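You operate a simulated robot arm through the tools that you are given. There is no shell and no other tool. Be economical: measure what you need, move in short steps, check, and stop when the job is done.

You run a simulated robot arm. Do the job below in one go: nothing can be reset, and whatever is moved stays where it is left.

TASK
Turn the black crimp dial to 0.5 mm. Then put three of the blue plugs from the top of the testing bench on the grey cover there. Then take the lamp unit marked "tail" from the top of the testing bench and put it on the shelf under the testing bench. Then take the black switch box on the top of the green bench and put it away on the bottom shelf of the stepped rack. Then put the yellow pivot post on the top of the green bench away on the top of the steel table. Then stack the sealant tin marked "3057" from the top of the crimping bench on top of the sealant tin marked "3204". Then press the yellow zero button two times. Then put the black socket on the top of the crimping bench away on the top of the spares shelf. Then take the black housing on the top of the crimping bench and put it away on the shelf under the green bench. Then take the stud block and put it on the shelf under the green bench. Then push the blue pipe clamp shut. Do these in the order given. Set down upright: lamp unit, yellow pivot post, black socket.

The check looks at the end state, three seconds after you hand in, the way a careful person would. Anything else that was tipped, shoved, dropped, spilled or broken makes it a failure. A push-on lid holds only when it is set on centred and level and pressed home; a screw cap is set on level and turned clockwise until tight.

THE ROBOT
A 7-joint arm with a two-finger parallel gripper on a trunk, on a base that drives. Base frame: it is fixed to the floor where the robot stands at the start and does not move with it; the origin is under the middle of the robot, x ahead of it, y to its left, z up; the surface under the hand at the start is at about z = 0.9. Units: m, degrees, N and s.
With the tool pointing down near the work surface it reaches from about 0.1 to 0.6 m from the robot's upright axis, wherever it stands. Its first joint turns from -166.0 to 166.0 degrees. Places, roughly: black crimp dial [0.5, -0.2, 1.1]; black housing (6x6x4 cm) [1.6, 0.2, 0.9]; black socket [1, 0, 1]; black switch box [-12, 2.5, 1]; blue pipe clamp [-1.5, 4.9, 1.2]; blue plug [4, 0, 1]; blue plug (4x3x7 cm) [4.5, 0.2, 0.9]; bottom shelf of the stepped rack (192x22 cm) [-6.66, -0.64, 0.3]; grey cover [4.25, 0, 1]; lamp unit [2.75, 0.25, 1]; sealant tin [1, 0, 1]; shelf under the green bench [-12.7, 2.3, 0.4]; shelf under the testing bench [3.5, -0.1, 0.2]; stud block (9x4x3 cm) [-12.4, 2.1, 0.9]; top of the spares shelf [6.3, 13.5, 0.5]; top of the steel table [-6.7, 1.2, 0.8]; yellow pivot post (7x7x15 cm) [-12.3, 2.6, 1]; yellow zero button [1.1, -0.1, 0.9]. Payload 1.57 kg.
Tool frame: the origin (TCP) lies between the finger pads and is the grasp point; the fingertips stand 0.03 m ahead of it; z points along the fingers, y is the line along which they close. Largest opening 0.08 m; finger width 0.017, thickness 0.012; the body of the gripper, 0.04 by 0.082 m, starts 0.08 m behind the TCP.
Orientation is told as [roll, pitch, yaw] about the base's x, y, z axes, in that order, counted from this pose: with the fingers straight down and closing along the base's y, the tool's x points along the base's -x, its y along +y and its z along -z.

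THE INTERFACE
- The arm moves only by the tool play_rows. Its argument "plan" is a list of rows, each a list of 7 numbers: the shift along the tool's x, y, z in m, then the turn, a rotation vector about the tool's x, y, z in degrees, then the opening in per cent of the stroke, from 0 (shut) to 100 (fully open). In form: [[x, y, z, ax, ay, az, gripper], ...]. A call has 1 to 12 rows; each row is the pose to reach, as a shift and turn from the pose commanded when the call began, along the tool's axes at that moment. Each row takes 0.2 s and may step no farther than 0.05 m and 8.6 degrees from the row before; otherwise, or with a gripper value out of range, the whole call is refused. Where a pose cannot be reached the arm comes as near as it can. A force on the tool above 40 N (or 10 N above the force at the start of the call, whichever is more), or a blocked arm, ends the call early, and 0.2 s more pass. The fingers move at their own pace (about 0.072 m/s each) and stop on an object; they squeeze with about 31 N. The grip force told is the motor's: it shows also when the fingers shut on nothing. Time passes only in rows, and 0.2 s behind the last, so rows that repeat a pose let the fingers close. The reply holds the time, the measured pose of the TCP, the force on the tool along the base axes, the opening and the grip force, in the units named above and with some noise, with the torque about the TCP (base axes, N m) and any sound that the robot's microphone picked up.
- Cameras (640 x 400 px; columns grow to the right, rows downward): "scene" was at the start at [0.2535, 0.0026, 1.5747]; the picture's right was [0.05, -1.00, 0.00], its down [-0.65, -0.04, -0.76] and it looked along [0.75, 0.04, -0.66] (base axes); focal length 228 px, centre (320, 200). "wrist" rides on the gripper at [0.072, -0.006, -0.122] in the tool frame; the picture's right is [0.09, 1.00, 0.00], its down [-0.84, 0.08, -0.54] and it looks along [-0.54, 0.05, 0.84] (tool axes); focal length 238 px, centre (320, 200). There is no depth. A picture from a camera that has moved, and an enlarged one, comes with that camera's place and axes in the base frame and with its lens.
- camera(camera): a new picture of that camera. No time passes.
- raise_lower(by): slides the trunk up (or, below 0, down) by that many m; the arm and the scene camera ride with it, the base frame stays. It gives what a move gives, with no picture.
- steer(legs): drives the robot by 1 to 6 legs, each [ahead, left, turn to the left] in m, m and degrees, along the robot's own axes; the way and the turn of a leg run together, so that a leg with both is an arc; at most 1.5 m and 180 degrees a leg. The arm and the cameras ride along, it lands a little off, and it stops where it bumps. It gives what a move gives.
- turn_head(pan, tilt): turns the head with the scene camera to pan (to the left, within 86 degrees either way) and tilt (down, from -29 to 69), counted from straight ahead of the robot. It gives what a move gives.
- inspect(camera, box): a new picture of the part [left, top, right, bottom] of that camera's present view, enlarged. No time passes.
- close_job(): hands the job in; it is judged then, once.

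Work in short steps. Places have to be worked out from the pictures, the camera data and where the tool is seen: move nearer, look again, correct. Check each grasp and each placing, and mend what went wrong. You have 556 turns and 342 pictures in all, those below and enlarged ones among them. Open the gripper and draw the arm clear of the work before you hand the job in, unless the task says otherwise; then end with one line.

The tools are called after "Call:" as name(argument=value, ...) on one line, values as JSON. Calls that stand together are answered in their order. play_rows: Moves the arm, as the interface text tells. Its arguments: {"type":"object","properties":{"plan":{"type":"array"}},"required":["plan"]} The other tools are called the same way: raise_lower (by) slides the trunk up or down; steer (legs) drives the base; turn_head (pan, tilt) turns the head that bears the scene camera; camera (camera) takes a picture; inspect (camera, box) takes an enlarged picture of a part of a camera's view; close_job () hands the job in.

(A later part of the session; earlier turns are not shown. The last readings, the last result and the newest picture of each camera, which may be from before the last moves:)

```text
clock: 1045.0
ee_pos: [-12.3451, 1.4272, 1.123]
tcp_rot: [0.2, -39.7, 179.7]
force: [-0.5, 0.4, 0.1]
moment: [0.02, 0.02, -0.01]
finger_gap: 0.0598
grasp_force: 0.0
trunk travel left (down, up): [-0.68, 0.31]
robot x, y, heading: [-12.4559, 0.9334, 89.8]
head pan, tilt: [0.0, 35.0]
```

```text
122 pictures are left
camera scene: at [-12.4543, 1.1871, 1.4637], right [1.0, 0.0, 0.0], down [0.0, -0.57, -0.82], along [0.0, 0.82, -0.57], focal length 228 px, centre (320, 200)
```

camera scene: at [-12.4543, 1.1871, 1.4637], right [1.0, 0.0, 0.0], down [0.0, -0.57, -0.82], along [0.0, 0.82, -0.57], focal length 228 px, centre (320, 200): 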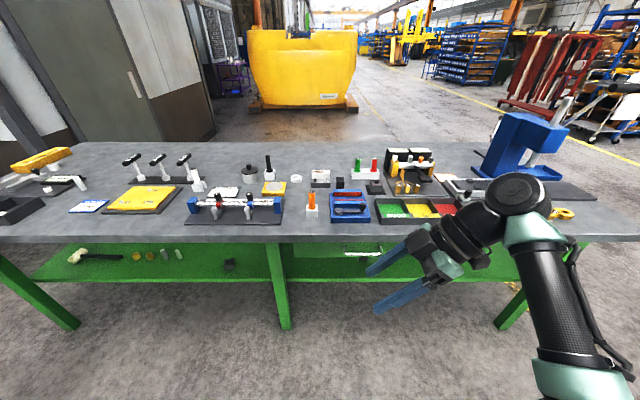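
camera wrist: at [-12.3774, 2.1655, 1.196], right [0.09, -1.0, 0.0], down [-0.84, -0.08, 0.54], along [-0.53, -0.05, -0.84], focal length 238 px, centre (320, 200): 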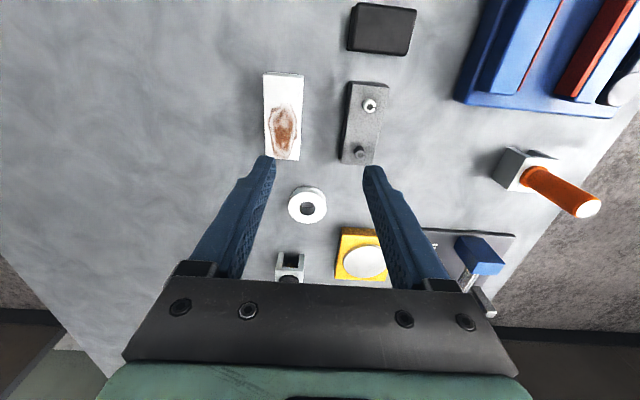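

No limits hit. I drive in so the hand arrives above the block.

Call:
steer(legs=[[0.4, 0.04, 0.2]])

Call:
steer(legs=[[0.28, 0, 0]])

Call:
camera(camera="wrist")

Call:
camera(camera="scene")

```text
clock: 1047.5
ee_pos: [-12.3869, 1.8255, 1.1225]
tcp_rot: [0.2, -39.6, 179.9]
force: [0.6, -0.3, -0.2]
moment: [-0.01, 0.01, 0.01]
finger_gap: 0.06
grasp_force: 0.0
trunk travel left (down, up): [-0.68, 0.31]
robot x, y, heading: [-12.4928, 1.3288, 90.0]
head pan, tilt: [0.0, 35.0]
```

```text
clock: 1049.5
ee_pos: [-12.3878, 2.1031, 1.1224]
tcp_rot: [0.3, -39.6, 179.8]
force: [0.5, 0.9, -0.4]
moment: [0.02, 0.01, 0.01]
finger_gap: 0.0599
grasp_force: 0.0
trunk travel left (down, up): [-0.68, 0.31]
robot x, y, heading: [-12.4963, 1.6085, 90.4]
head pan, tilt: [0.0, 35.0]
```

```text
121 pictures are left
camera wrist: at [-12.2549, 2.111, 1.1721], right [0.07, -1.0, -0.06], down [-0.3, -0.07, 0.95], along [-0.95, -0.05, -0.3], focal length 238 px, centre (320, 200)
```

wrist: 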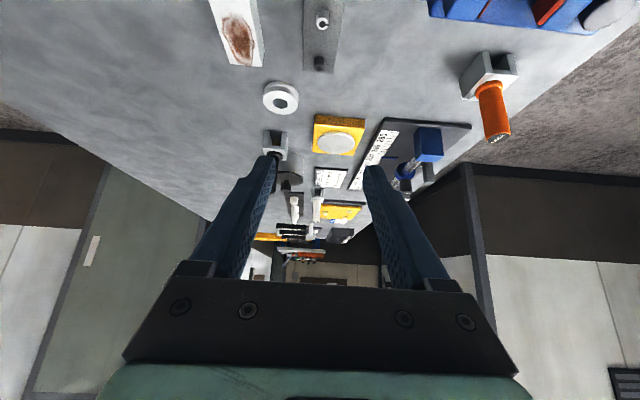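

```text
120 pictures are left
camera scene: at [-12.497, 1.863, 1.4636], right [1.0, 0.0, 0.0], down [0.0, -0.57, -0.82], along [0.0, 0.82, -0.57], focal length 228 px, centre (320, 200)
```

scene: 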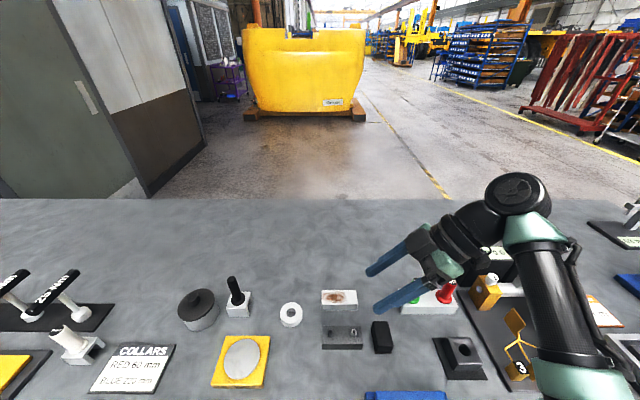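

I descend along the tool axis to straddle the block.

Call:
play_rows(plan=[[0.036, 0, 0.02, 0, 0, 0, 75], [0.0715, 0, 0.05, 0, 0, 0, 75], [0.0715, 0, 0.09, 0, 0, 0, 75], [0.0715, 0, 0.12, 0, 0, 0, 75]])

Call:
camera(camera="wrist")

Call:
inspect(camera="scene", box=[270, 240, 450, 380])

```text
clock: 1050.5
ee_pos: [-12.4093, 2.1023, 0.9845]
tcp_rot: [0.2, -39.5, 180.0]
force: [-0.1, 0.1, 0.5]
moment: [-0.01, 0.0, -0.03]
finger_gap: 0.0599
grasp_force: 0.1
trunk travel left (down, up): [-0.68, 0.31]
robot x, y, heading: [-12.4958, 1.6049, 90.1]
head pan, tilt: [0.0, 35.0]
```

```text
119 pictures are left
camera wrist: at [-12.2759, 2.1103, 1.0327], right [0.07, -1.0, -0.06], down [-0.3, -0.08, 0.95], along [-0.95, -0.05, -0.3], focal length 238 px, centre (320, 200)
```

wrist: 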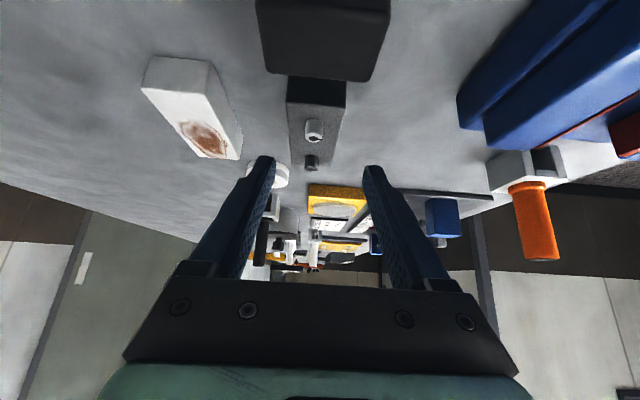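

```text
2.86 times, centred on (360, 310) of scene
camera zoom: at [-12.497, 1.8627, 1.4636], right [1.0, 0.0, 0.0], down [0.0, -0.57, -0.82], along [0.0, 0.82, -0.57], focal length 652 px, centre (206, -114)
```

zoom: 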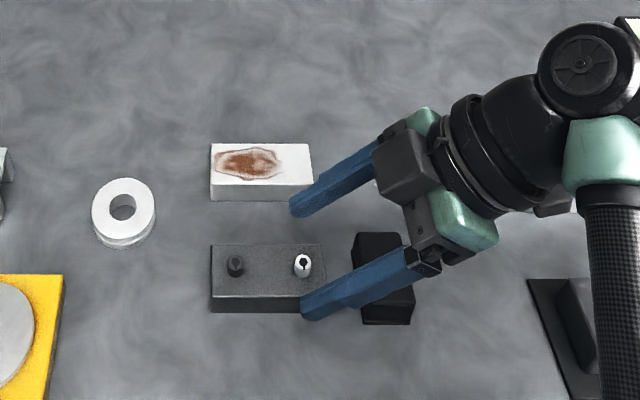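

Call:
play_rows(plan=[[0, -0.004, 0.03, 0, 0, 0, 75], [0, -0.004, 0.05, 0, 0, 0, 75], [0, -0.004, 0.06, 0, 0, 0, 75], [0, -0.004, 0.06, 0, 0, 0, 50], [0, -0.004, 0.06, 0, 0, 0, 30], [0, -0.004, 0.06, 0, 0, 0, 30]])

Call:
inspect(camera="scene", box=[270, 240, 450, 380])

```text
clock: 1051.8
ee_pos: [-12.447, 2.1074, 0.9376]
tcp_rot: [0.2, -39.6, 179.8]
force: [-1.0, 2.9, -0.5]
moment: [0.24, -0.06, 0.03]
finger_gap: 0.0397
grasp_force: 31.3
trunk travel left (down, up): [-0.68, 0.31]
robot x, y, heading: [-12.4958, 1.6076, 90.1]
head pan, tilt: [0.0, 35.0]
```

```text
2.86 times, centred on (360, 310) of scene
camera zoom: at [-12.497, 1.8628, 1.4636], right [1.0, 0.0, 0.0], down [0.0, -0.57, -0.82], along [0.0, 0.82, -0.57], focal length 652 px, centre (206, -114)
```

zoom: 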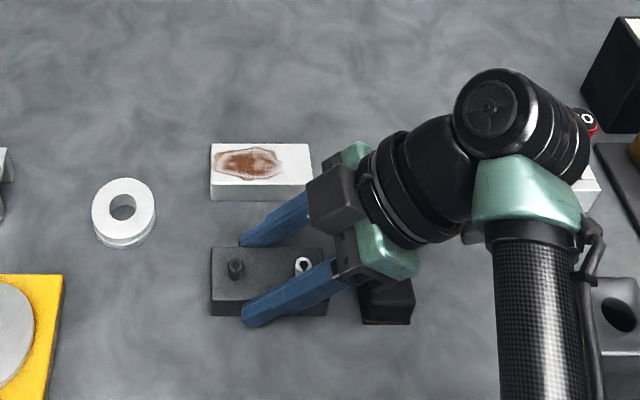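

Gripped (40 mm). I lift straight up.

Call:
play_rows(plan=[[-0.0257, 0, -0.0306, 0, 0, 0, 30], [-0.0514, 0, -0.0613, 0, 0, 0, 30], [-0.0772, 0, -0.0919, 0, 0, 0, 30], [-0.1029, 0, -0.1226, 0, 0, 0, 30]])

Call:
steer(legs=[[-0.75, 0, 0]])

Call:
camera(camera="wrist")

```text
clock: 1052.8
ee_pos: [-12.4487, 2.1051, 1.0982]
tcp_rot: [0.3, -39.5, 179.9]
force: [-0.5, -0.6, -5.9]
moment: [0.02, 0.0, -0.04]
finger_gap: 0.0395
grasp_force: 31.1
trunk travel left (down, up): [-0.68, 0.31]
robot x, y, heading: [-12.4935, 1.6093, 90.2]
head pan, tilt: [0.0, 35.0]
```

```text
clock: 1056.9
ee_pos: [-12.4474, 1.3616, 1.0986]
tcp_rot: [0.3, -39.5, 179.9]
force: [0.5, -0.3, -5.6]
moment: [0.0, 0.01, 0.01]
finger_gap: 0.0398
grasp_force: 30.8
trunk travel left (down, up): [-0.68, 0.31]
robot x, y, heading: [-12.498, 0.8578, 90.1]
head pan, tilt: [0.0, 35.0]
```

```text
116 pictures are left
camera wrist: at [-12.3137, 1.3689, 1.1471], right [0.07, -1.0, -0.06], down [-0.3, -0.07, 0.95], along [-0.95, -0.05, -0.3], focal length 238 px, centre (320, 200)
```

wrist: 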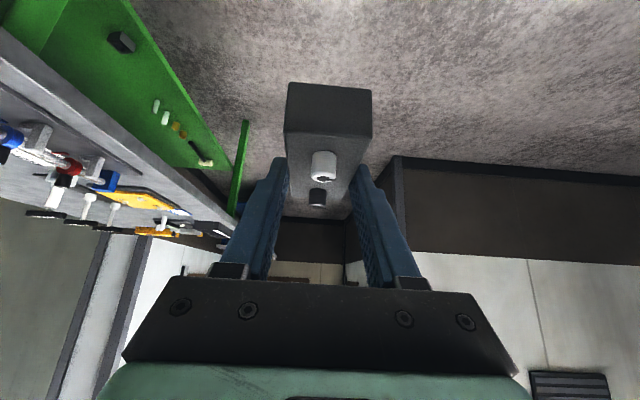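

The block is level in the grip. I turn the hand -90° about the vertical so it leans toward the robot.

Call:
play_rows(plan=[[0, 0, 0, 5.26, 0, 6.27, 30], [0, 0, 0, 10.52, 0, 12.53, 30], [0, 0, 0, 15.8, 0, 18.8, 30], [0, 0, 0, 21.05, 0, 25.06, 30], [0, 0, 0, 26.3, 0, 31.3, 30], [0, 0, 0, 31.6, 0, 37.6, 30], [0, 0, 0, 36.8, 0, 43.9, 30], [0, 0, 0, 42.1, 0, 50.1, 30], [0, 0, 0, 47.4, 0, 56.4, 30], [0, 0, 0, 52.6, 0, 62.7, 30], [0, 0, 0, 57.9, 0, 68.9, 30]])

Call:
camera(camera="wrist")

```text
clock: 1059.3
ee_pos: [-12.4468, 1.3614, 1.0972]
tcp_rot: [-0.6, -39.8, 90.3]
force: [-0.1, 0.3, -6.2]
moment: [0.0, 0.02, 0.02]
finger_gap: 0.0398
grasp_force: 30.8
trunk travel left (down, up): [-0.68, 0.31]
robot x, y, heading: [-12.495, 0.861, 90.0]
head pan, tilt: [0.0, 35.0]
```

```text
115 pictures are left
camera wrist: at [-12.4406, 1.2288, 1.1462], right [-1.0, -0.07, -0.07], down [-0.08, 0.3, 0.95], along [-0.04, 0.95, -0.3], focal length 238 px, centre (320, 200)
```

wrist: 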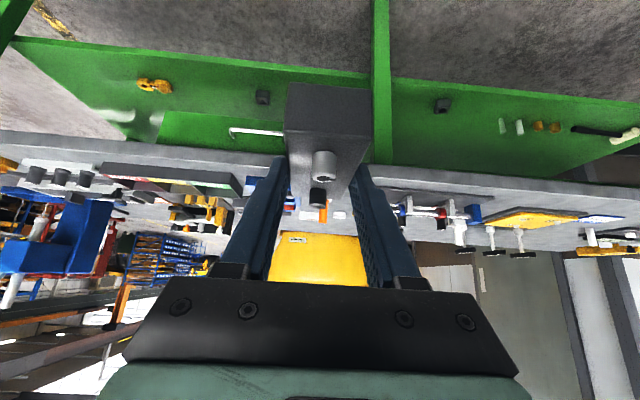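

I line up at x ≈ -12.785, lower the trunk and drive up to the shelf.

Call:
steer(legs=[[0, 0.338, 0]])

Call:
raise_lower(by=-0.4)

Call:
raise_lower(by=-0.18)

Call:
steer(legs=[[0.42, 0, 0]])

Call:
camera(camera="scene")

Call:
camera(camera="wrist")

```text
clock: 1061.5
ee_pos: [-12.7844, 1.3612, 1.0976]
tcp_rot: [-0.7, -39.9, 90.4]
force: [-0.6, -0.6, -5.5]
moment: [-0.01, -0.02, -0.03]
finger_gap: 0.0398
grasp_force: 30.9
trunk travel left (down, up): [-0.68, 0.31]
robot x, y, heading: [-12.8315, 0.8606, 90.2]
head pan, tilt: [0.0, 35.0]
```

```text
clock: 1065.3
ee_pos: [-12.7818, 1.3617, 0.6979]
tcp_rot: [-0.7, -39.8, 90.5]
force: [-0.6, 0.9, -6.6]
moment: [-0.02, -0.01, 0.0]
finger_gap: 0.0396
grasp_force: 30.5
trunk travel left (down, up): [-0.28, 0.71]
robot x, y, heading: [-12.8297, 0.862, 90.3]
head pan, tilt: [0.0, 35.0]
```

```text
clock: 1067.3
ee_pos: [-12.7834, 1.3614, 0.5173]
tcp_rot: [-0.6, -39.8, 90.4]
force: [0.0, -0.5, -5.5]
moment: [0.01, 0.0, 0.0]
finger_gap: 0.0397
grasp_force: 31.3
trunk travel left (down, up): [-0.1, 0.89]
robot x, y, heading: [-12.8307, 0.8602, 90.1]
head pan, tilt: [0.0, 35.0]
```

```text
clock: 1069.9
ee_pos: [-12.7842, 1.7804, 0.5164]
tcp_rot: [-0.7, -39.7, 90.4]
force: [-0.2, -0.2, -5.7]
moment: [0.0, 0.01, -0.05]
finger_gap: 0.0399
grasp_force: 31.0
trunk travel left (down, up): [-0.1, 0.89]
robot x, y, heading: [-12.8337, 1.2851, 90.0]
head pan, tilt: [0.0, 35.0]
```

```text
114 pictures are left
camera scene: at [-12.8323, 1.5372, 0.8835], right [1.0, 0.0, 0.0], down [0.0, -0.57, -0.82], along [0.0, 0.82, -0.57], focal length 228 px, centre (320, 200)
```

scene: 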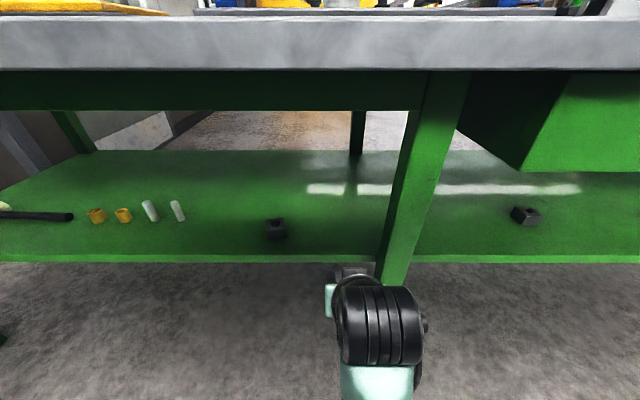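

```text
113 pictures are left
camera wrist: at [-12.7774, 1.648, 0.5662], right [-1.0, -0.07, -0.07], down [-0.09, 0.3, 0.95], along [-0.05, 0.95, -0.3], focal length 238 px, centre (320, 200)
```

wrist: 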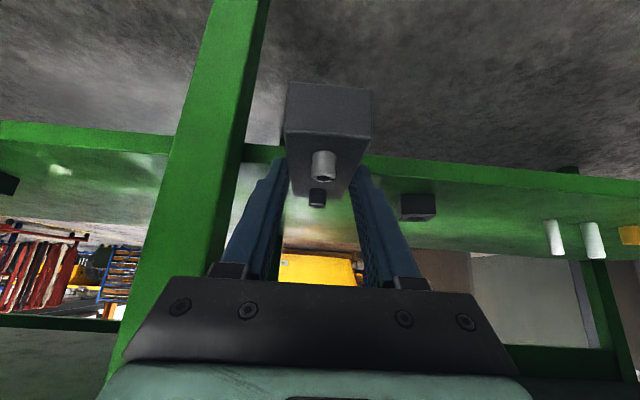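

The centre leg is close on the right. I shift 5 cm left, still clear of the housing, and then extend over the shelf.

Call:
steer(legs=[[0, 0.05, 0]])

Call:
play_rows(plan=[[-0.0306, 0, 0.0257, 0, 0, 0, 30], [-0.0613, 0, 0.0514, 0, 0, 0, 30], [-0.0919, 0, 0.0772, 0, 0, 0, 30], [-0.1226, 0, 0.1029, 0, 0, 0, 30], [-0.1532, 0, 0.1286, 0, 0, 0, 30], [-0.173, 0, 0.1453, 0, 0, 0, 30]])

Call:
camera(camera="scene")

Call:
camera(camera="wrist")

```text
clock: 1070.8
ee_pos: [-12.834, 1.7799, 0.5179]
tcp_rot: [-0.6, -39.8, 90.3]
force: [0.4, 0.3, -5.1]
moment: [0.01, 0.0, -0.01]
finger_gap: 0.0397
grasp_force: 30.8
trunk travel left (down, up): [-0.1, 0.89]
robot x, y, heading: [-12.8814, 1.282, 89.8]
head pan, tilt: [0.0, 35.0]
```

```text
clock: 1072.2
ee_pos: [-12.8329, 2.0066, 0.5169]
tcp_rot: [-0.6, -39.8, 90.5]
force: [0.2, 0.7, -6.2]
moment: [-0.02, -0.02, -0.02]
finger_gap: 0.0395
grasp_force: 30.7
trunk travel left (down, up): [-0.1, 0.89]
robot x, y, heading: [-12.8831, 1.2785, 90.2]
head pan, tilt: [0.0, 35.0]
```

```text
112 pictures are left
camera scene: at [-12.8822, 1.5373, 0.8834], right [1.0, 0.0, 0.0], down [0.0, -0.57, -0.82], along [0.0, 0.82, -0.57], focal length 228 px, centre (320, 200)
```

scene: 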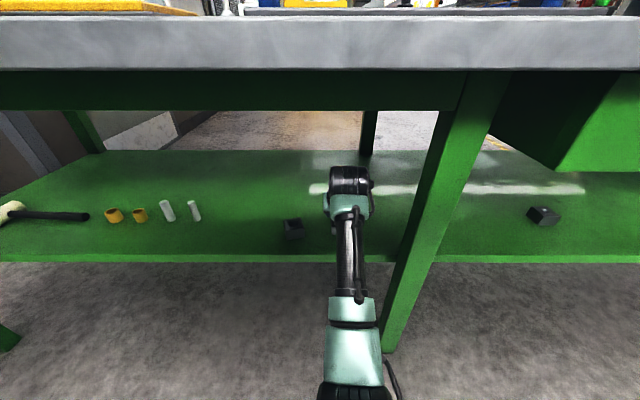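

```text
111 pictures are left
camera wrist: at [-12.8274, 1.8742, 0.5652], right [-1.0, -0.07, -0.07], down [-0.09, 0.3, 0.95], along [-0.05, 0.95, -0.3], focal length 238 px, centre (320, 200)
```

wrist: 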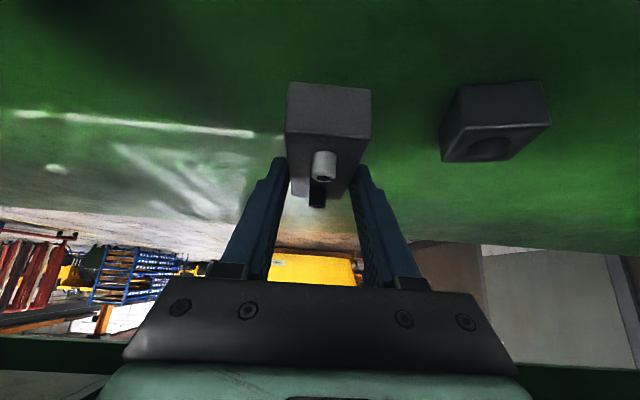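

Good clearance from the housing. I lower gently to contact.

Call:
play_rows(plan=[[0.0129, 0, 0.0153, 0, 0, 0, 30], [0.0225, 0, 0.0268, 0, 0, 0, 30]])

Call:
play_rows(plan=[[0.0039, 0, 0.0046, 0, 0, 0, 30], [0.0077, 0, 0.0092, 0, 0, 0, 30]])

```text
clock: 1072.8
ee_pos: [-12.8332, 2.0076, 0.4811]
tcp_rot: [-0.7, -39.7, 90.4]
force: [0.4, 0.3, -6.2]
moment: [-0.04, 0.01, 0.02]
finger_gap: 0.0398
grasp_force: 31.6
trunk travel left (down, up): [-0.1, 0.89]
robot x, y, heading: [-12.8844, 1.282, 89.9]
head pan, tilt: [0.0, 35.0]
```

```text
clock: 1073.4
ee_pos: [-12.8334, 2.0074, 0.4687]
tcp_rot: [-0.7, -39.8, 90.4]
force: [0.1, -0.5, -6.5]
moment: [-0.01, -0.01, -0.01]
finger_gap: 0.0393
grasp_force: 30.3
trunk travel left (down, up): [-0.1, 0.89]
robot x, y, heading: [-12.8827, 1.2821, 89.8]
head pan, tilt: [0.0, 35.0]
```

Call:
play_rows(plan=[[0.0026, 0, 0.0031, 0, 0, 0, 30], [0.0051, 0, 0.0061, 0, 0, 0, 30]])

Call:
camera(camera="wrist")

```text
clock: 1074.0
ee_pos: [-12.8322, 2.0072, 0.4667]
tcp_rot: [-0.7, -40.4, 90.2]
force: [0.9, -2.4, 13.2]
moment: [-0.48, 0.41, -0.01]
finger_gap: 0.0396
grasp_force: 30.9
trunk travel left (down, up): [-0.1, 0.89]
robot x, y, heading: [-12.8777, 1.2839, 90.4]
head pan, tilt: [0.0, 35.0]
```

```text
110 pictures are left
camera wrist: at [-12.8267, 1.8745, 0.5147], right [-1.0, -0.07, -0.07], down [-0.09, 0.29, 0.95], along [-0.05, 0.96, -0.29], focal length 238 px, centre (320, 200)
```

wrist: 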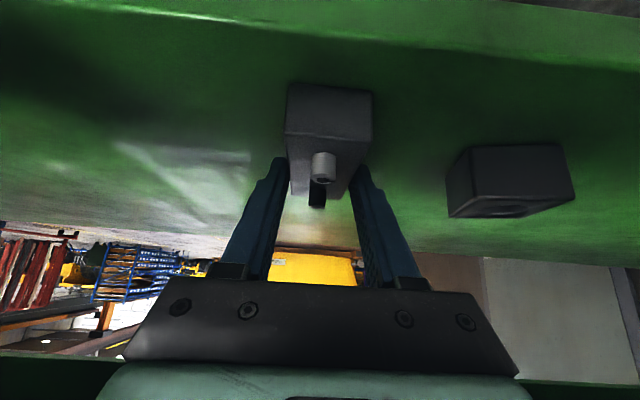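

Contact. I open and withdraw horizontally.

Call:
play_rows(plan=[[0, 0, 0, 0, 0, 0, 50], [0, 0, 0, 0, 0, 0, 68], [0, 0, 0, 0, 0, 0, 68], [0.0, 0, -0.005, 0, 0, 0, 68], [0.0153, 0, -0.021, 0, 0, 0, 68], [0.0306, 0, -0.046, 0, 0, 0, 68], [0.0613, 0, -0.0717, 0, 0, 0, 68], [0.0919, 0, -0.0974, 0, 0, 0, 68], [0.1226, 0, -0.1232, 0, 0, 0, 68], [0.1532, 0, -0.149, 0, 0, 0, 68], [0.1838, 0, -0.1747, 0, 0, 0, 68]])

Call:
camera(camera="scene")

Call:
camera(camera="wrist")

```text
clock: 1076.4
ee_pos: [-12.8329, 1.7529, 0.4784]
tcp_rot: [-0.5, -39.8, 90.5]
force: [-0.1, -0.3, 0.1]
moment: [0.03, -0.02, 0.0]
finger_gap: 0.0547
grasp_force: 0.1
trunk travel left (down, up): [-0.1, 0.89]
robot x, y, heading: [-12.8831, 1.2794, 89.9]
head pan, tilt: [0.0, 35.0]
```

```text
109 pictures are left
camera scene: at [-12.8822, 1.537, 0.8837], right [1.0, 0.0, 0.0], down [0.0, -0.57, -0.82], along [0.0, 0.82, -0.57], focal length 228 px, centre (320, 200)
```

scene: 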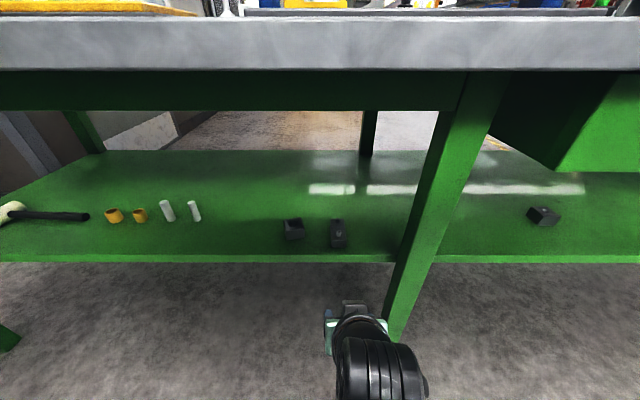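

```text
108 pictures are left
camera wrist: at [-12.827, 1.6198, 0.5272], right [-1.0, -0.07, -0.07], down [-0.09, 0.3, 0.95], along [-0.05, 0.95, -0.3], focal length 238 px, centre (320, 200)
```

wrist: 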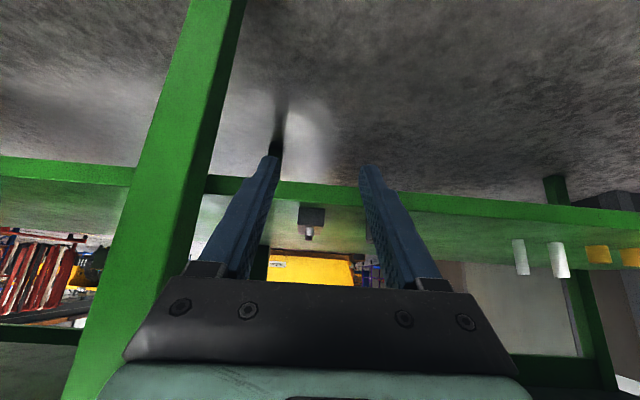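

Both blocks sit on the shelf. Next is the blue pipe clamp at (-1.5, 4.9). I back off, raise the trunk and drive there.

Call:
steer(legs=[[-0.6, 0, 0]])

Call:
raise_lower(by=0.4)

Call:
raise_lower(by=0.3)

Call:
play_rows(plan=[[0.02, 0, -0.03, 0, 0, 0, 60], [0.04, 0, -0.06, 0, 0, 0, 30], [0.05, 0, -0.075, 0, 0, 0, 0]])

Call:
steer(legs=[[-0.1, -1.4, 0], [-0.15, -1.4, 0], [-0.2, -1.4, 0], [0, -1.4, 0], [0, -1.4, 0], [0.1, -1.3, 0]])

Call:
camera(camera="scene")

```text
clock: 1079.8
ee_pos: [-12.8319, 1.1518, 0.4782]
tcp_rot: [-0.6, -39.7, 90.4]
force: [-0.6, 0.2, -0.3]
moment: [0.02, 0.01, -0.03]
finger_gap: 0.0548
grasp_force: 0.0
trunk travel left (down, up): [-0.1, 0.89]
robot x, y, heading: [-12.8794, 0.6765, 90.0]
head pan, tilt: [0.0, 35.0]
```

```text
clock: 1083.7
ee_pos: [-12.8327, 1.1525, 0.8778]
tcp_rot: [-0.5, -39.8, 90.5]
force: [-0.4, 0.1, -0.5]
moment: [0.01, 0.01, 0.02]
finger_gap: 0.0542
grasp_force: 0.0
trunk travel left (down, up): [-0.5, 0.49]
robot x, y, heading: [-12.8802, 0.6789, 90.3]
head pan, tilt: [0.0, 35.0]
```

```text
clock: 1086.7
ee_pos: [-12.8308, 1.1522, 1.1782]
tcp_rot: [-0.5, -39.8, 90.4]
force: [-0.1, -0.4, 0.3]
moment: [0.0, -0.02, -0.02]
finger_gap: 0.0544
grasp_force: 0.0
trunk travel left (down, up): [-0.8, 0.19]
robot x, y, heading: [-12.8805, 0.6797, 90.2]
head pan, tilt: [0.0, 35.0]
```

```text
clock: 1087.5
ee_pos: [-12.8276, 1.1007, 1.1957]
tcp_rot: [-0.8, -39.8, 90.4]
force: [0.2, 0.8, 0.3]
moment: [-0.01, 0.01, 0.0]
finger_gap: 0.0
grasp_force: 17.6
out of reach, approached as far as the arm can: row 2, 3
trunk travel left (down, up): [-0.8, 0.19]
robot x, y, heading: [-12.879, 0.6788, 90.0]
head pan, tilt: [0.0, 35.0]
```

```text
clock: 1127.0
ee_pos: [-4.5214, 0.7229, 1.195]
tcp_rot: [-0.7, -39.8, 90.0]
force: [0.5, 0.3, 0.4]
moment: [-0.04, 0.0, 0.03]
finger_gap: 0.0
grasp_force: 21.8
trunk travel left (down, up): [-0.8, 0.19]
robot x, y, heading: [-4.574, 0.3045, 89.7]
head pan, tilt: [0.0, 35.0]
```

```text
107 pictures are left
camera scene: at [-4.5759, 0.5592, 1.5837], right [1.0, -0.01, 0.0], down [0.0, -0.57, -0.82], along [0.0, 0.82, -0.57], focal length 228 px, centre (320, 200)
```

scene: 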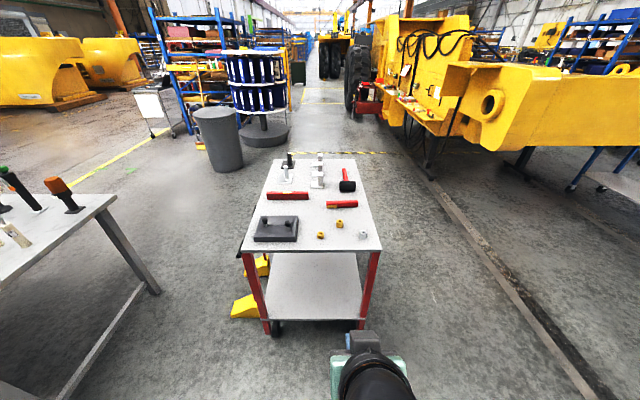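

Call:
steer(legs=[[0.1, -1.4, 0.3], [0.1, -1.4, 0], [0, -1.15, 0], [1.3, 0, 0], [1.3, 0, 0], [0.9, 0, 0]])

Call:
turn_head(pan=65, tilt=20)

Call:
camera(camera="scene")

```text
clock: 1162.7
ee_pos: [-0.6625, 4.4435, 1.1949]
tcp_rot: [-0.7, -39.8, 91.5]
force: [-0.1, -0.5, 0.0]
moment: [0.01, -0.02, 0.02]
finger_gap: 0.0
grasp_force: 21.3
trunk travel left (down, up): [-0.8, 0.19]
robot x, y, heading: [-0.7055, 4.0238, 91.1]
head pan, tilt: [0.0, 35.0]
```

```text
clock: 1164.0
ee_pos: [-0.662, 4.4432, 1.1952]
tcp_rot: [-0.6, -39.8, 91.5]
force: [0.0, -0.4, -0.6]
moment: [0.04, -0.01, -0.01]
finger_gap: 0.0
grasp_force: 21.2
trunk travel left (down, up): [-0.8, 0.19]
robot x, y, heading: [-0.7085, 4.0238, 91.5]
head pan, tilt: [65.0, 20.0]
```

```text
106 pictures are left
camera scene: at [-0.7958, 4.2276, 1.6075], right [0.41, 0.91, 0.0], down [0.31, -0.14, -0.94], along [-0.86, 0.38, -0.34], focal length 228 px, centre (320, 200)
```

scene: 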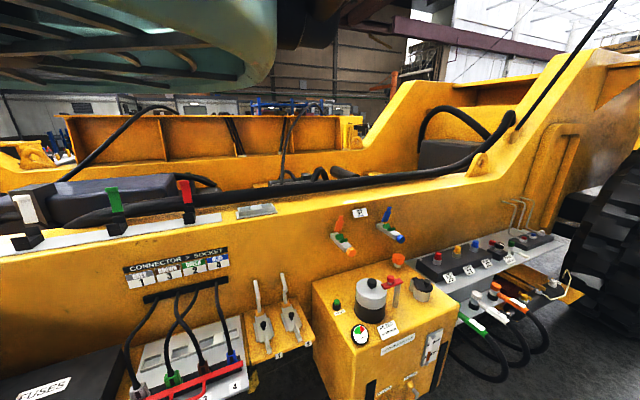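

The blue clamp is the blue-handled fitting on the side plate, near (-1.5, 4.88, 1.15). I zoom in.

Call:
inspect(camera="scene", box=[310, 195, 430, 275])

```text
5.00 times, centred on (370, 235) of scene
camera zoom: at [-0.7958, 4.2276, 1.6075], right [0.41, 0.91, 0.0], down [0.31, -0.14, -0.94], along [-0.86, 0.38, -0.34], focal length 1141 px, centre (70, 25)
```

zoom: 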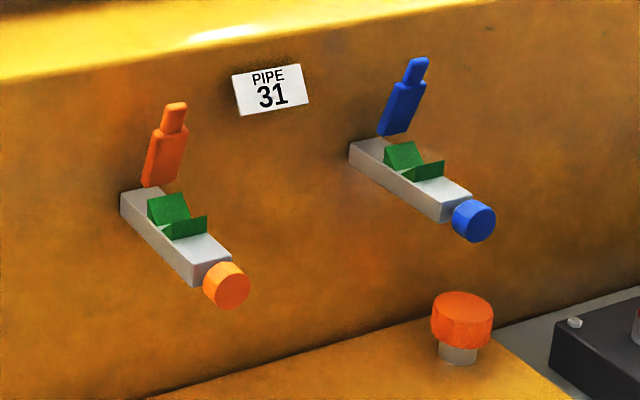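

The clamp's blue arm stands open and hinges at the wall end. I move opposite it, face the machine and look closely.

Call:
steer(legs=[[0.86, -0.15, -1], [0, 0, 90]])

Call:
turn_head(pan=0, tilt=35)

Call:
camera(camera="scene")

Call:
camera(camera="wrist")

```text
clock: 1172.4
ee_pos: [-0.9818, 4.9386, 1.1944]
tcp_rot: [-0.5, -39.8, 179.1]
force: [-0.1, -0.6, 0.2]
moment: [0.01, 0.01, 0.03]
finger_gap: 0.0
grasp_force: 21.1
trunk travel left (down, up): [-0.8, 0.19]
robot x, y, heading: [-0.5601, 4.8756, 178.8]
head pan, tilt: [65.0, 20.0]
```

```text
clock: 1173.8
ee_pos: [-0.9818, 4.9394, 1.1956]
tcp_rot: [-0.6, -39.7, 179.2]
force: [-0.3, 0.8, 0.6]
moment: [-0.01, -0.01, 0.02]
finger_gap: 0.0001
grasp_force: 21.3
trunk travel left (down, up): [-0.8, 0.19]
robot x, y, heading: [-0.5606, 4.8772, 178.9]
head pan, tilt: [0.0, 35.0]
```

```text
104 pictures are left
camera scene: at [-0.8205, 4.8813, 1.5837], right [0.02, 1.0, 0.0], down [0.57, -0.01, -0.82], along [-0.82, 0.02, -0.57], focal length 228 px, centre (320, 200)
```

scene: 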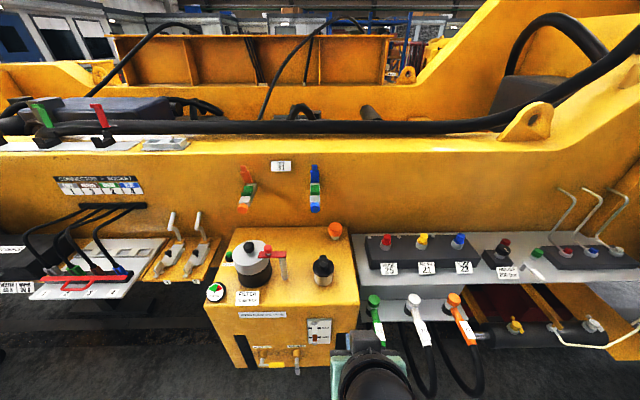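

```text
103 pictures are left
camera wrist: at [-0.8481, 4.9436, 1.2443], right [0.05, -1.0, -0.07], down [-0.3, -0.08, 0.95], along [-0.95, -0.03, -0.3], focal length 238 px, centre (320, 200)
```

wrist: 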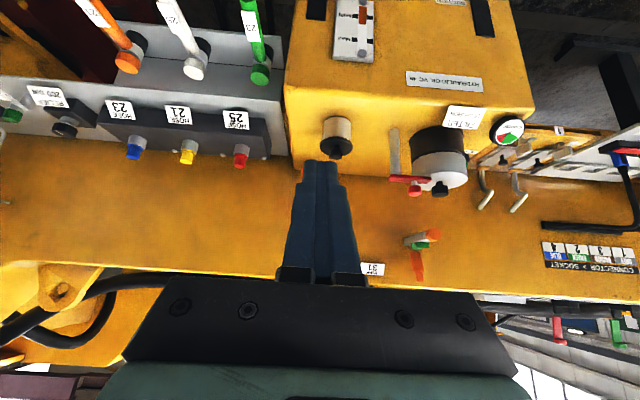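

Call:
inspect(camera="scene", box=[220, 150, 350, 250])

```text
4.00 times, centred on (285, 200) of scene
camera zoom: at [-0.8205, 4.8813, 1.5837], right [0.02, 1.0, 0.0], down [0.57, -0.01, -0.82], along [-0.82, 0.02, -0.57], focal length 913 px, centre (460, 200)
```

zoom: 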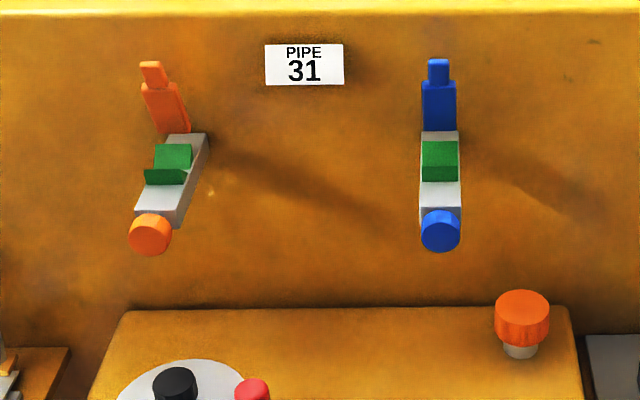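

Arm hinge is at about (-1.538, 4.879, 1.16), the tip at (-1.518, 1.24), and the wall at x ≈ -1.567. I will hook the closed fingers behind the tip and pull it outward and down. I move the base closer first.

Call:
play_rows(plan=[[0, 0, -0.02, 0, 7, 0, 0], [0, 0, -0.03, 0, 14, 0, 0], [-0.03, 0, -0.04, 0, 20, 0, 0], [-0.06, 0, -0.05, 0, 20, 0, 0], [-0.09, 0, -0.06, 0, 20, 0, 0]])

Call:
steer(legs=[[0.38, 0.06, 1.1]])

Call:
camera(camera="wrist")

Call:
camera(camera="scene")

```text
clock: 1175.0
ee_pos: [-0.9851, 4.9372, 1.204]
tcp_rot: [0.4, -39.3, 178.5]
force: [0.5, -0.2, -0.1]
moment: [0.02, 0.01, 0.02]
finger_gap: 0.0001
grasp_force: 21.4
out of reach, approached as far as the arm can: row 1, 2, 3, 4, 5
trunk travel left (down, up): [-0.8, 0.19]
robot x, y, heading: [-0.5624, 4.8764, 178.7]
head pan, tilt: [0.0, 35.0]
```

```text
clock: 1177.4
ee_pos: [-1.3687, 4.8714, 1.2034]
tcp_rot: [0.3, -39.4, 180.0]
force: [-0.4, 0.4, 0.3]
moment: [-0.01, 0.0, -0.02]
finger_gap: 0.0
grasp_force: 21.3
trunk travel left (down, up): [-0.8, 0.19]
robot x, y, heading: [-0.9424, 4.8226, -179.7]
head pan, tilt: [0.0, 35.0]
```

```text
101 pictures are left
camera wrist: at [-1.2353, 4.8788, 1.2531], right [0.07, -1.0, -0.05], down [-0.3, -0.07, 0.95], along [-0.95, -0.05, -0.31], focal length 238 px, centre (320, 200)
```

wrist: 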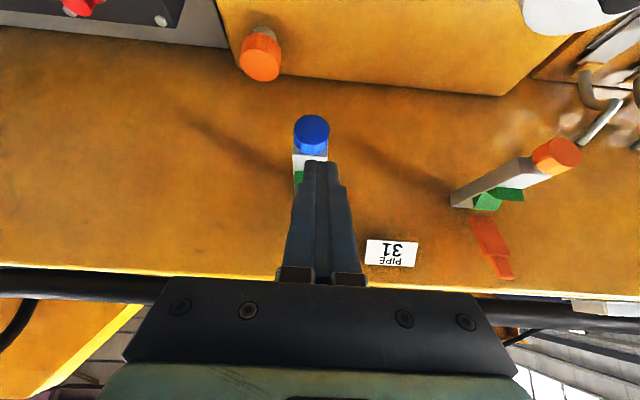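

```text
100 pictures are left
camera scene: at [-1.202, 4.8193, 1.5836], right [0.0, 1.0, 0.0], down [0.57, 0.0, -0.82], along [-0.82, 0.0, -0.57], focal length 228 px, centre (320, 200)
```

scene: 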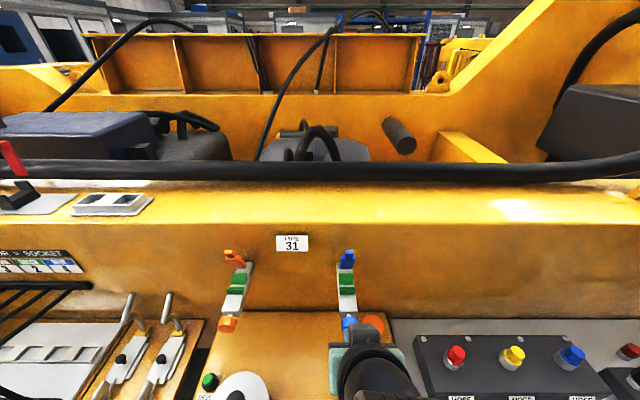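

I move the hand up and over, staying clear of the clamp arm and the hose on top.

Call:
play_rows(plan=[[-0.04, -0.002, 0, 0, 0, 0, 0], [-0.08, -0.004, 0, 0, 0, 0, 0], [-0.12, -0.006, 0, 0, 0, 0, 0], [-0.16, -0.007, 0, 0, 0, 0, 0], [-0.19, -0.007, 0, 0, 0, 0, 0]])

Call:
camera(camera="scene")

Call:
camera(camera="wrist")

```text
clock: 1178.6
ee_pos: [-1.5144, 4.877, 1.3232]
tcp_rot: [0.3, -39.2, 180.0]
force: [-0.1, -0.2, -0.9]
moment: [-0.02, -0.03, 0.0]
finger_gap: 0.0
grasp_force: 21.5
trunk travel left (down, up): [-0.8, 0.19]
robot x, y, heading: [-0.9432, 4.8211, -179.8]
head pan, tilt: [0.0, 35.0]
```

```text
99 pictures are left
camera scene: at [-1.2021, 4.8189, 1.5836], right [0.0, 1.0, 0.0], down [0.57, 0.0, -0.82], along [-0.82, 0.0, -0.57], focal length 228 px, centre (320, 200)
```

scene: 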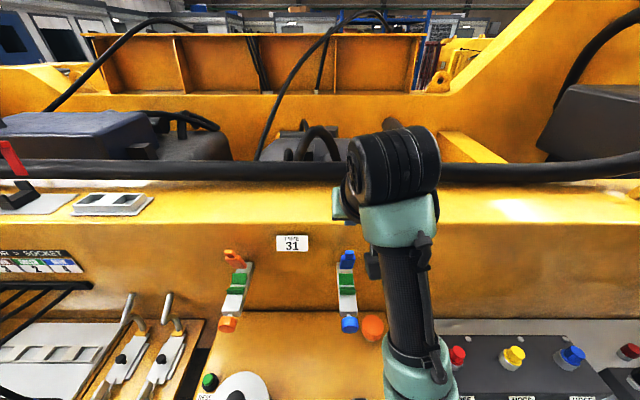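

```text
98 pictures are left
camera wrist: at [-1.3825, 4.8846, 1.3737], right [0.07, -1.0, -0.05], down [-0.3, -0.07, 0.95], along [-0.95, -0.05, -0.31], focal length 238 px, centre (320, 200)
```

wrist: 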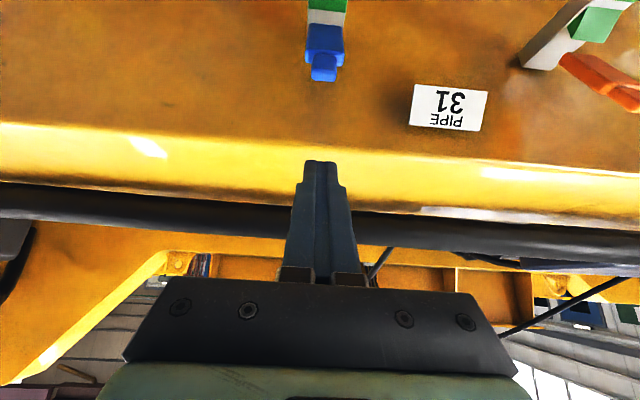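

I steepen the hand to 20° tilt, positioned just behind the clamp arm's tip.

Call:
play_rows(plan=[[-0.006, -0.002, 0.006, 0, 7, 0, 0], [-0.012, -0.002, 0.012, 0, 14, 0, 0], [-0.0167, -0.002, 0.0175, 0, 20, 0, 0]])

Call:
camera(camera="wrist")

```text
clock: 1179.4
ee_pos: [-1.5398, 4.8808, 1.3197]
tcp_rot: [0.3, -19.2, 179.9]
force: [-1.1, 0.0, 0.4]
moment: [0.03, -0.03, -0.02]
finger_gap: 0.0
grasp_force: 21.6
trunk travel left (down, up): [-0.8, 0.19]
robot x, y, heading: [-0.947, 4.819, -180.1]
head pan, tilt: [0.0, 35.0]
```

```text
97 pictures are left
camera wrist: at [-1.4317, 4.8879, 1.4127], right [0.09, -1.0, -0.03], down [-0.61, -0.07, 0.79], along [-0.79, -0.05, -0.62], focal length 238 px, centre (320, 200)
```

wrist: 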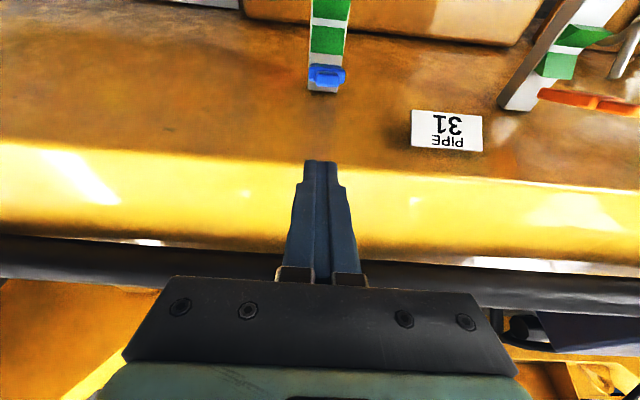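

The fingertip is lined up between the arm tip and the wall. I lower it behind the tip.

Call:
play_rows(plan=[[0.012, 0, 0.025, 0, 0, 0, 0], [0.022, 0, 0.048, 0, 0, 0, 0], [0.0287, 0, 0.0641, 0, 0, 0, 0]])

Call:
camera(camera="wrist")

Call:
inspect(camera="scene", box=[300, 200, 420, 290])

```text
clock: 1180.2
ee_pos: [-1.5313, 4.8791, 1.2497]
tcp_rot: [0.3, -19.4, -179.9]
force: [0.6, -1.1, 0.0]
moment: [0.01, 0.01, 0.03]
finger_gap: 0.0001
grasp_force: 21.6
trunk travel left (down, up): [-0.8, 0.19]
robot x, y, heading: [-0.9426, 4.8198, -180.2]
head pan, tilt: [0.0, 35.0]
```

```text
96 pictures are left
camera wrist: at [-1.4249, 4.8867, 1.3428], right [0.09, -1.0, -0.03], down [-0.61, -0.08, 0.79], along [-0.79, -0.05, -0.61], focal length 238 px, centre (320, 200)
```

wrist: 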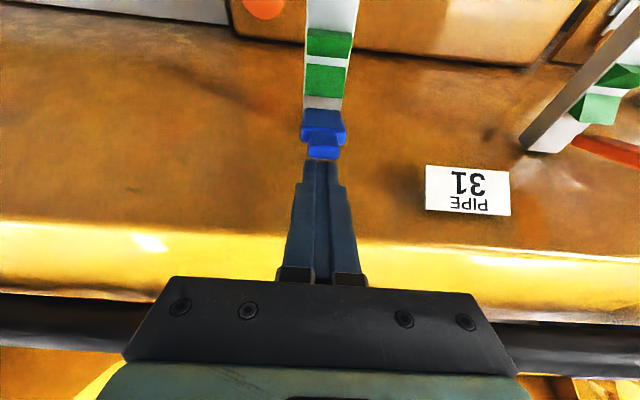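

```text
4.44 times, centred on (360, 245) of scene
camera zoom: at [-1.2019, 4.8192, 1.5837], right [0.0, 1.0, 0.0], down [0.57, 0.0, -0.82], along [-0.82, 0.0, -0.57], focal length 1014 px, centre (142, 0)
```

zoom: 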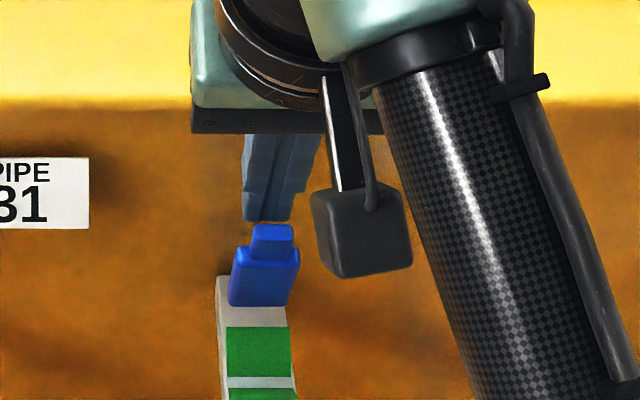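

The fingertip is behind the arm. I pull outward along the arc.

Call:
play_rows(plan=[[0.0065, 0, -0.0055, 0, 0, 0, 0], [0.0186, 0, -0.0075, 0, 0, 0, 0], [0.0369, 0, -0.0066, 0, 0, 0, 0]])

Call:
inspect(camera="scene", box=[300, 200, 420, 290])

Call:
camera(camera="wrist")

```text
clock: 1181.0
ee_pos: [-1.4945, 4.8803, 1.2443]
tcp_rot: [0.3, -19.3, -179.8]
force: [-0.4, 0.3, 0.0]
moment: [0.03, -0.01, 0.02]
finger_gap: 0.0002
grasp_force: 21.2
trunk travel left (down, up): [-0.8, 0.19]
robot x, y, heading: [-0.9433, 4.819, -179.6]
head pan, tilt: [0.0, 35.0]
```

```text
4.44 times, centred on (360, 245) of scene
camera zoom: at [-1.2014, 4.8195, 1.5838], right [0.0, 1.0, 0.0], down [0.57, 0.0, -0.82], along [-0.82, 0.0, -0.57], focal length 1014 px, centre (142, 0)
```

zoom: 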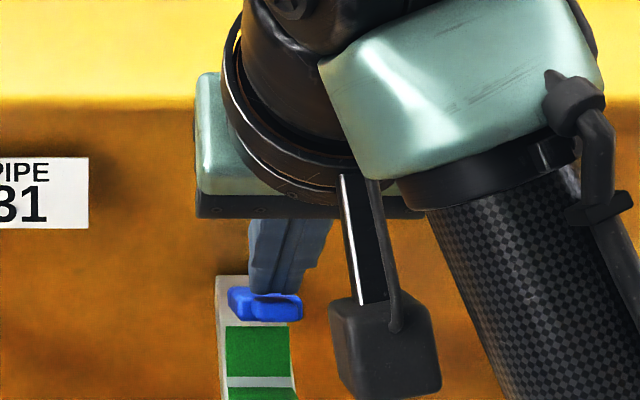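

```text
93 pictures are left
camera wrist: at [-1.387, 4.8875, 1.3371], right [0.09, -1.0, -0.03], down [-0.61, -0.08, 0.79], along [-0.79, -0.06, -0.61], focal length 238 px, centre (320, 200)
```

wrist: 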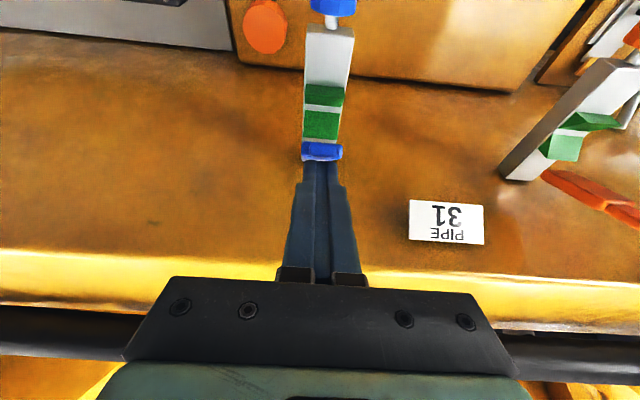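

The arm is rotating with the finger. I continue along the arc.

Call:
play_rows(plan=[[0.0172, 0, 0.0051, 0, 0, 0, 0], [0.0326, 0, 0.0145, 0, 0, 0, 0], [0.0449, 0, 0.0282, 0, 0, 0, 0]])

Call:
inspect(camera="scene", box=[300, 200, 420, 290])

Call:
camera(camera="wrist")

```text
clock: 1181.8
ee_pos: [-1.4621, 4.8785, 1.2033]
tcp_rot: [0.2, -19.3, -179.9]
force: [-0.9, -0.9, 0.4]
moment: [0.01, 0.0, -0.01]
finger_gap: 0.0
grasp_force: 21.4
trunk travel left (down, up): [-0.8, 0.19]
robot x, y, heading: [-0.9413, 4.8223, -179.7]
head pan, tilt: [0.0, 35.0]
```

```text
4.44 times, centred on (360, 245) of scene
camera zoom: at [-1.2018, 4.8191, 1.5837], right [0.0, 1.0, 0.0], down [0.57, 0.0, -0.82], along [-0.82, 0.0, -0.57], focal length 1014 px, centre (142, 0)
```

zoom: 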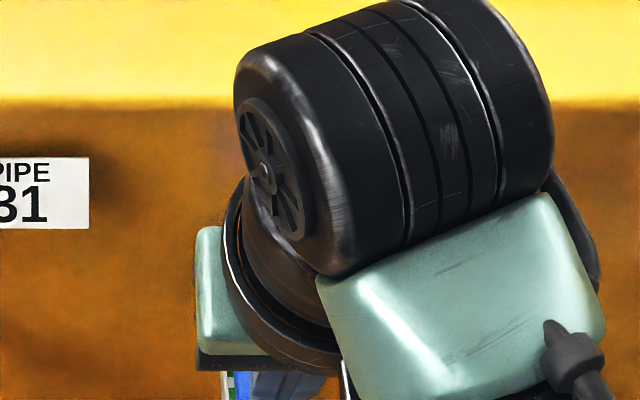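

```text
91 pictures are left
camera wrist: at [-1.3548, 4.8872, 1.2952], right [0.09, -1.0, -0.03], down [-0.61, -0.08, 0.79], along [-0.79, -0.05, -0.61], focal length 238 px, centre (320, 200)
```

wrist: 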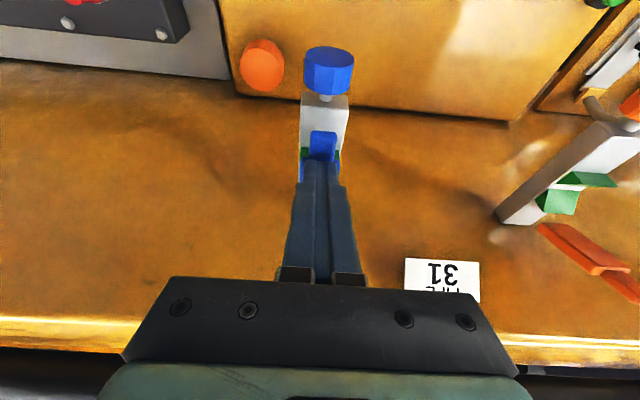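

The arm is nearly down. I push down in small steps until it seats.

Call:
play_rows(plan=[[0.0017, 0, 0.0047, 0, 0, 0, 0], [0.0033, 0, 0.0094, 0, 0, 0, 0], [0.005, 0, 0.0141, 0, 0, 0, 0]])

Call:
camera(camera="wrist")

```text
clock: 1182.6
ee_pos: [-1.4634, 4.8802, 1.199]
tcp_rot: [0.2, -21.0, -179.9]
force: [9.2, -1.5, 23.6]
moment: [-0.05, -0.22, -0.03]
finger_gap: 0.0
grasp_force: 21.4
trunk travel left (down, up): [-0.8, 0.19]
robot x, y, heading: [-0.9404, 4.8198, -179.8]
head pan, tilt: [0.0, 35.0]
stopped in row 3: the force on the tool passed its limit at 43 N (the readings are from after the stop); the commanded pose is now the measured one
```

```text
90 pictures are left
camera wrist: at [-1.3531, 4.8878, 1.2877], right [0.09, -1.0, -0.03], down [-0.59, -0.08, 0.8], along [-0.8, -0.05, -0.59], focal length 238 px, centre (320, 200)
```

wrist: 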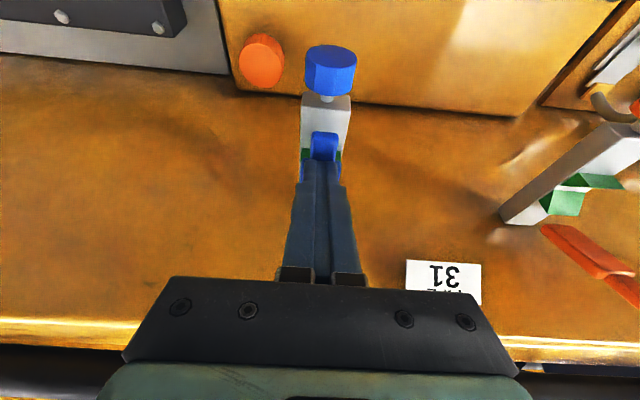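

Firm resistance was met. I lift clear and look at the clamp.

Call:
play_rows(plan=[[0, 0, -0.02, 0, 0, 0, 0], [0, 0, -0.06, 0, 0, 0, 0], [0.0, 0, -0.1, 0, 0, 0, 0]])

Call:
camera(camera="wrist")

Call:
inspect(camera="wrist", box=[260, 20, 400, 180])

```text
clock: 1183.4
ee_pos: [-1.4294, 4.8808, 1.289]
tcp_rot: [0.3, -20.2, -180.1]
force: [-0.8, 0.1, 0.0]
moment: [-0.01, 0.03, 0.0]
finger_gap: 0.0
grasp_force: 20.7
trunk travel left (down, up): [-0.8, 0.19]
robot x, y, heading: [-0.9419, 4.8218, -179.8]
head pan, tilt: [0.0, 35.0]
```

```text
89 pictures are left
camera wrist: at [-1.32, 4.8881, 1.379], right [0.09, -1.0, -0.03], down [-0.6, -0.08, 0.8], along [-0.8, -0.05, -0.6], focal length 238 px, centre (320, 200)
```

wrist: 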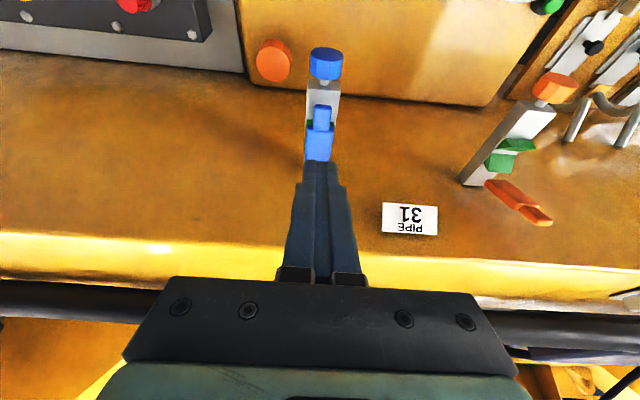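

```text
2.50 times, centred on (330, 100) of wrist
camera zoom: at [-1.32, 4.8881, 1.379], right [0.09, -1.0, -0.03], down [-0.6, -0.08, 0.8], along [-0.8, -0.05, -0.6], focal length 596 px, centre (295, 450)
```

zoom: 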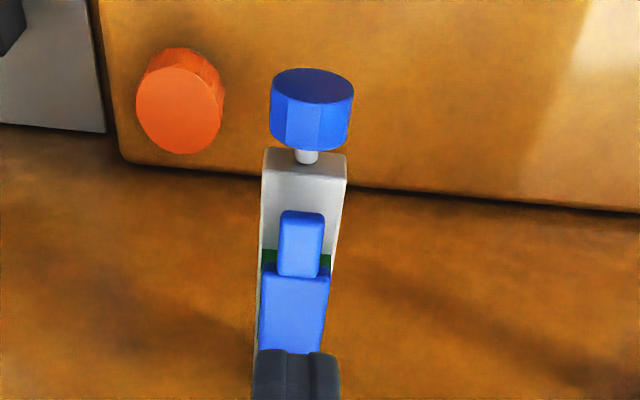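

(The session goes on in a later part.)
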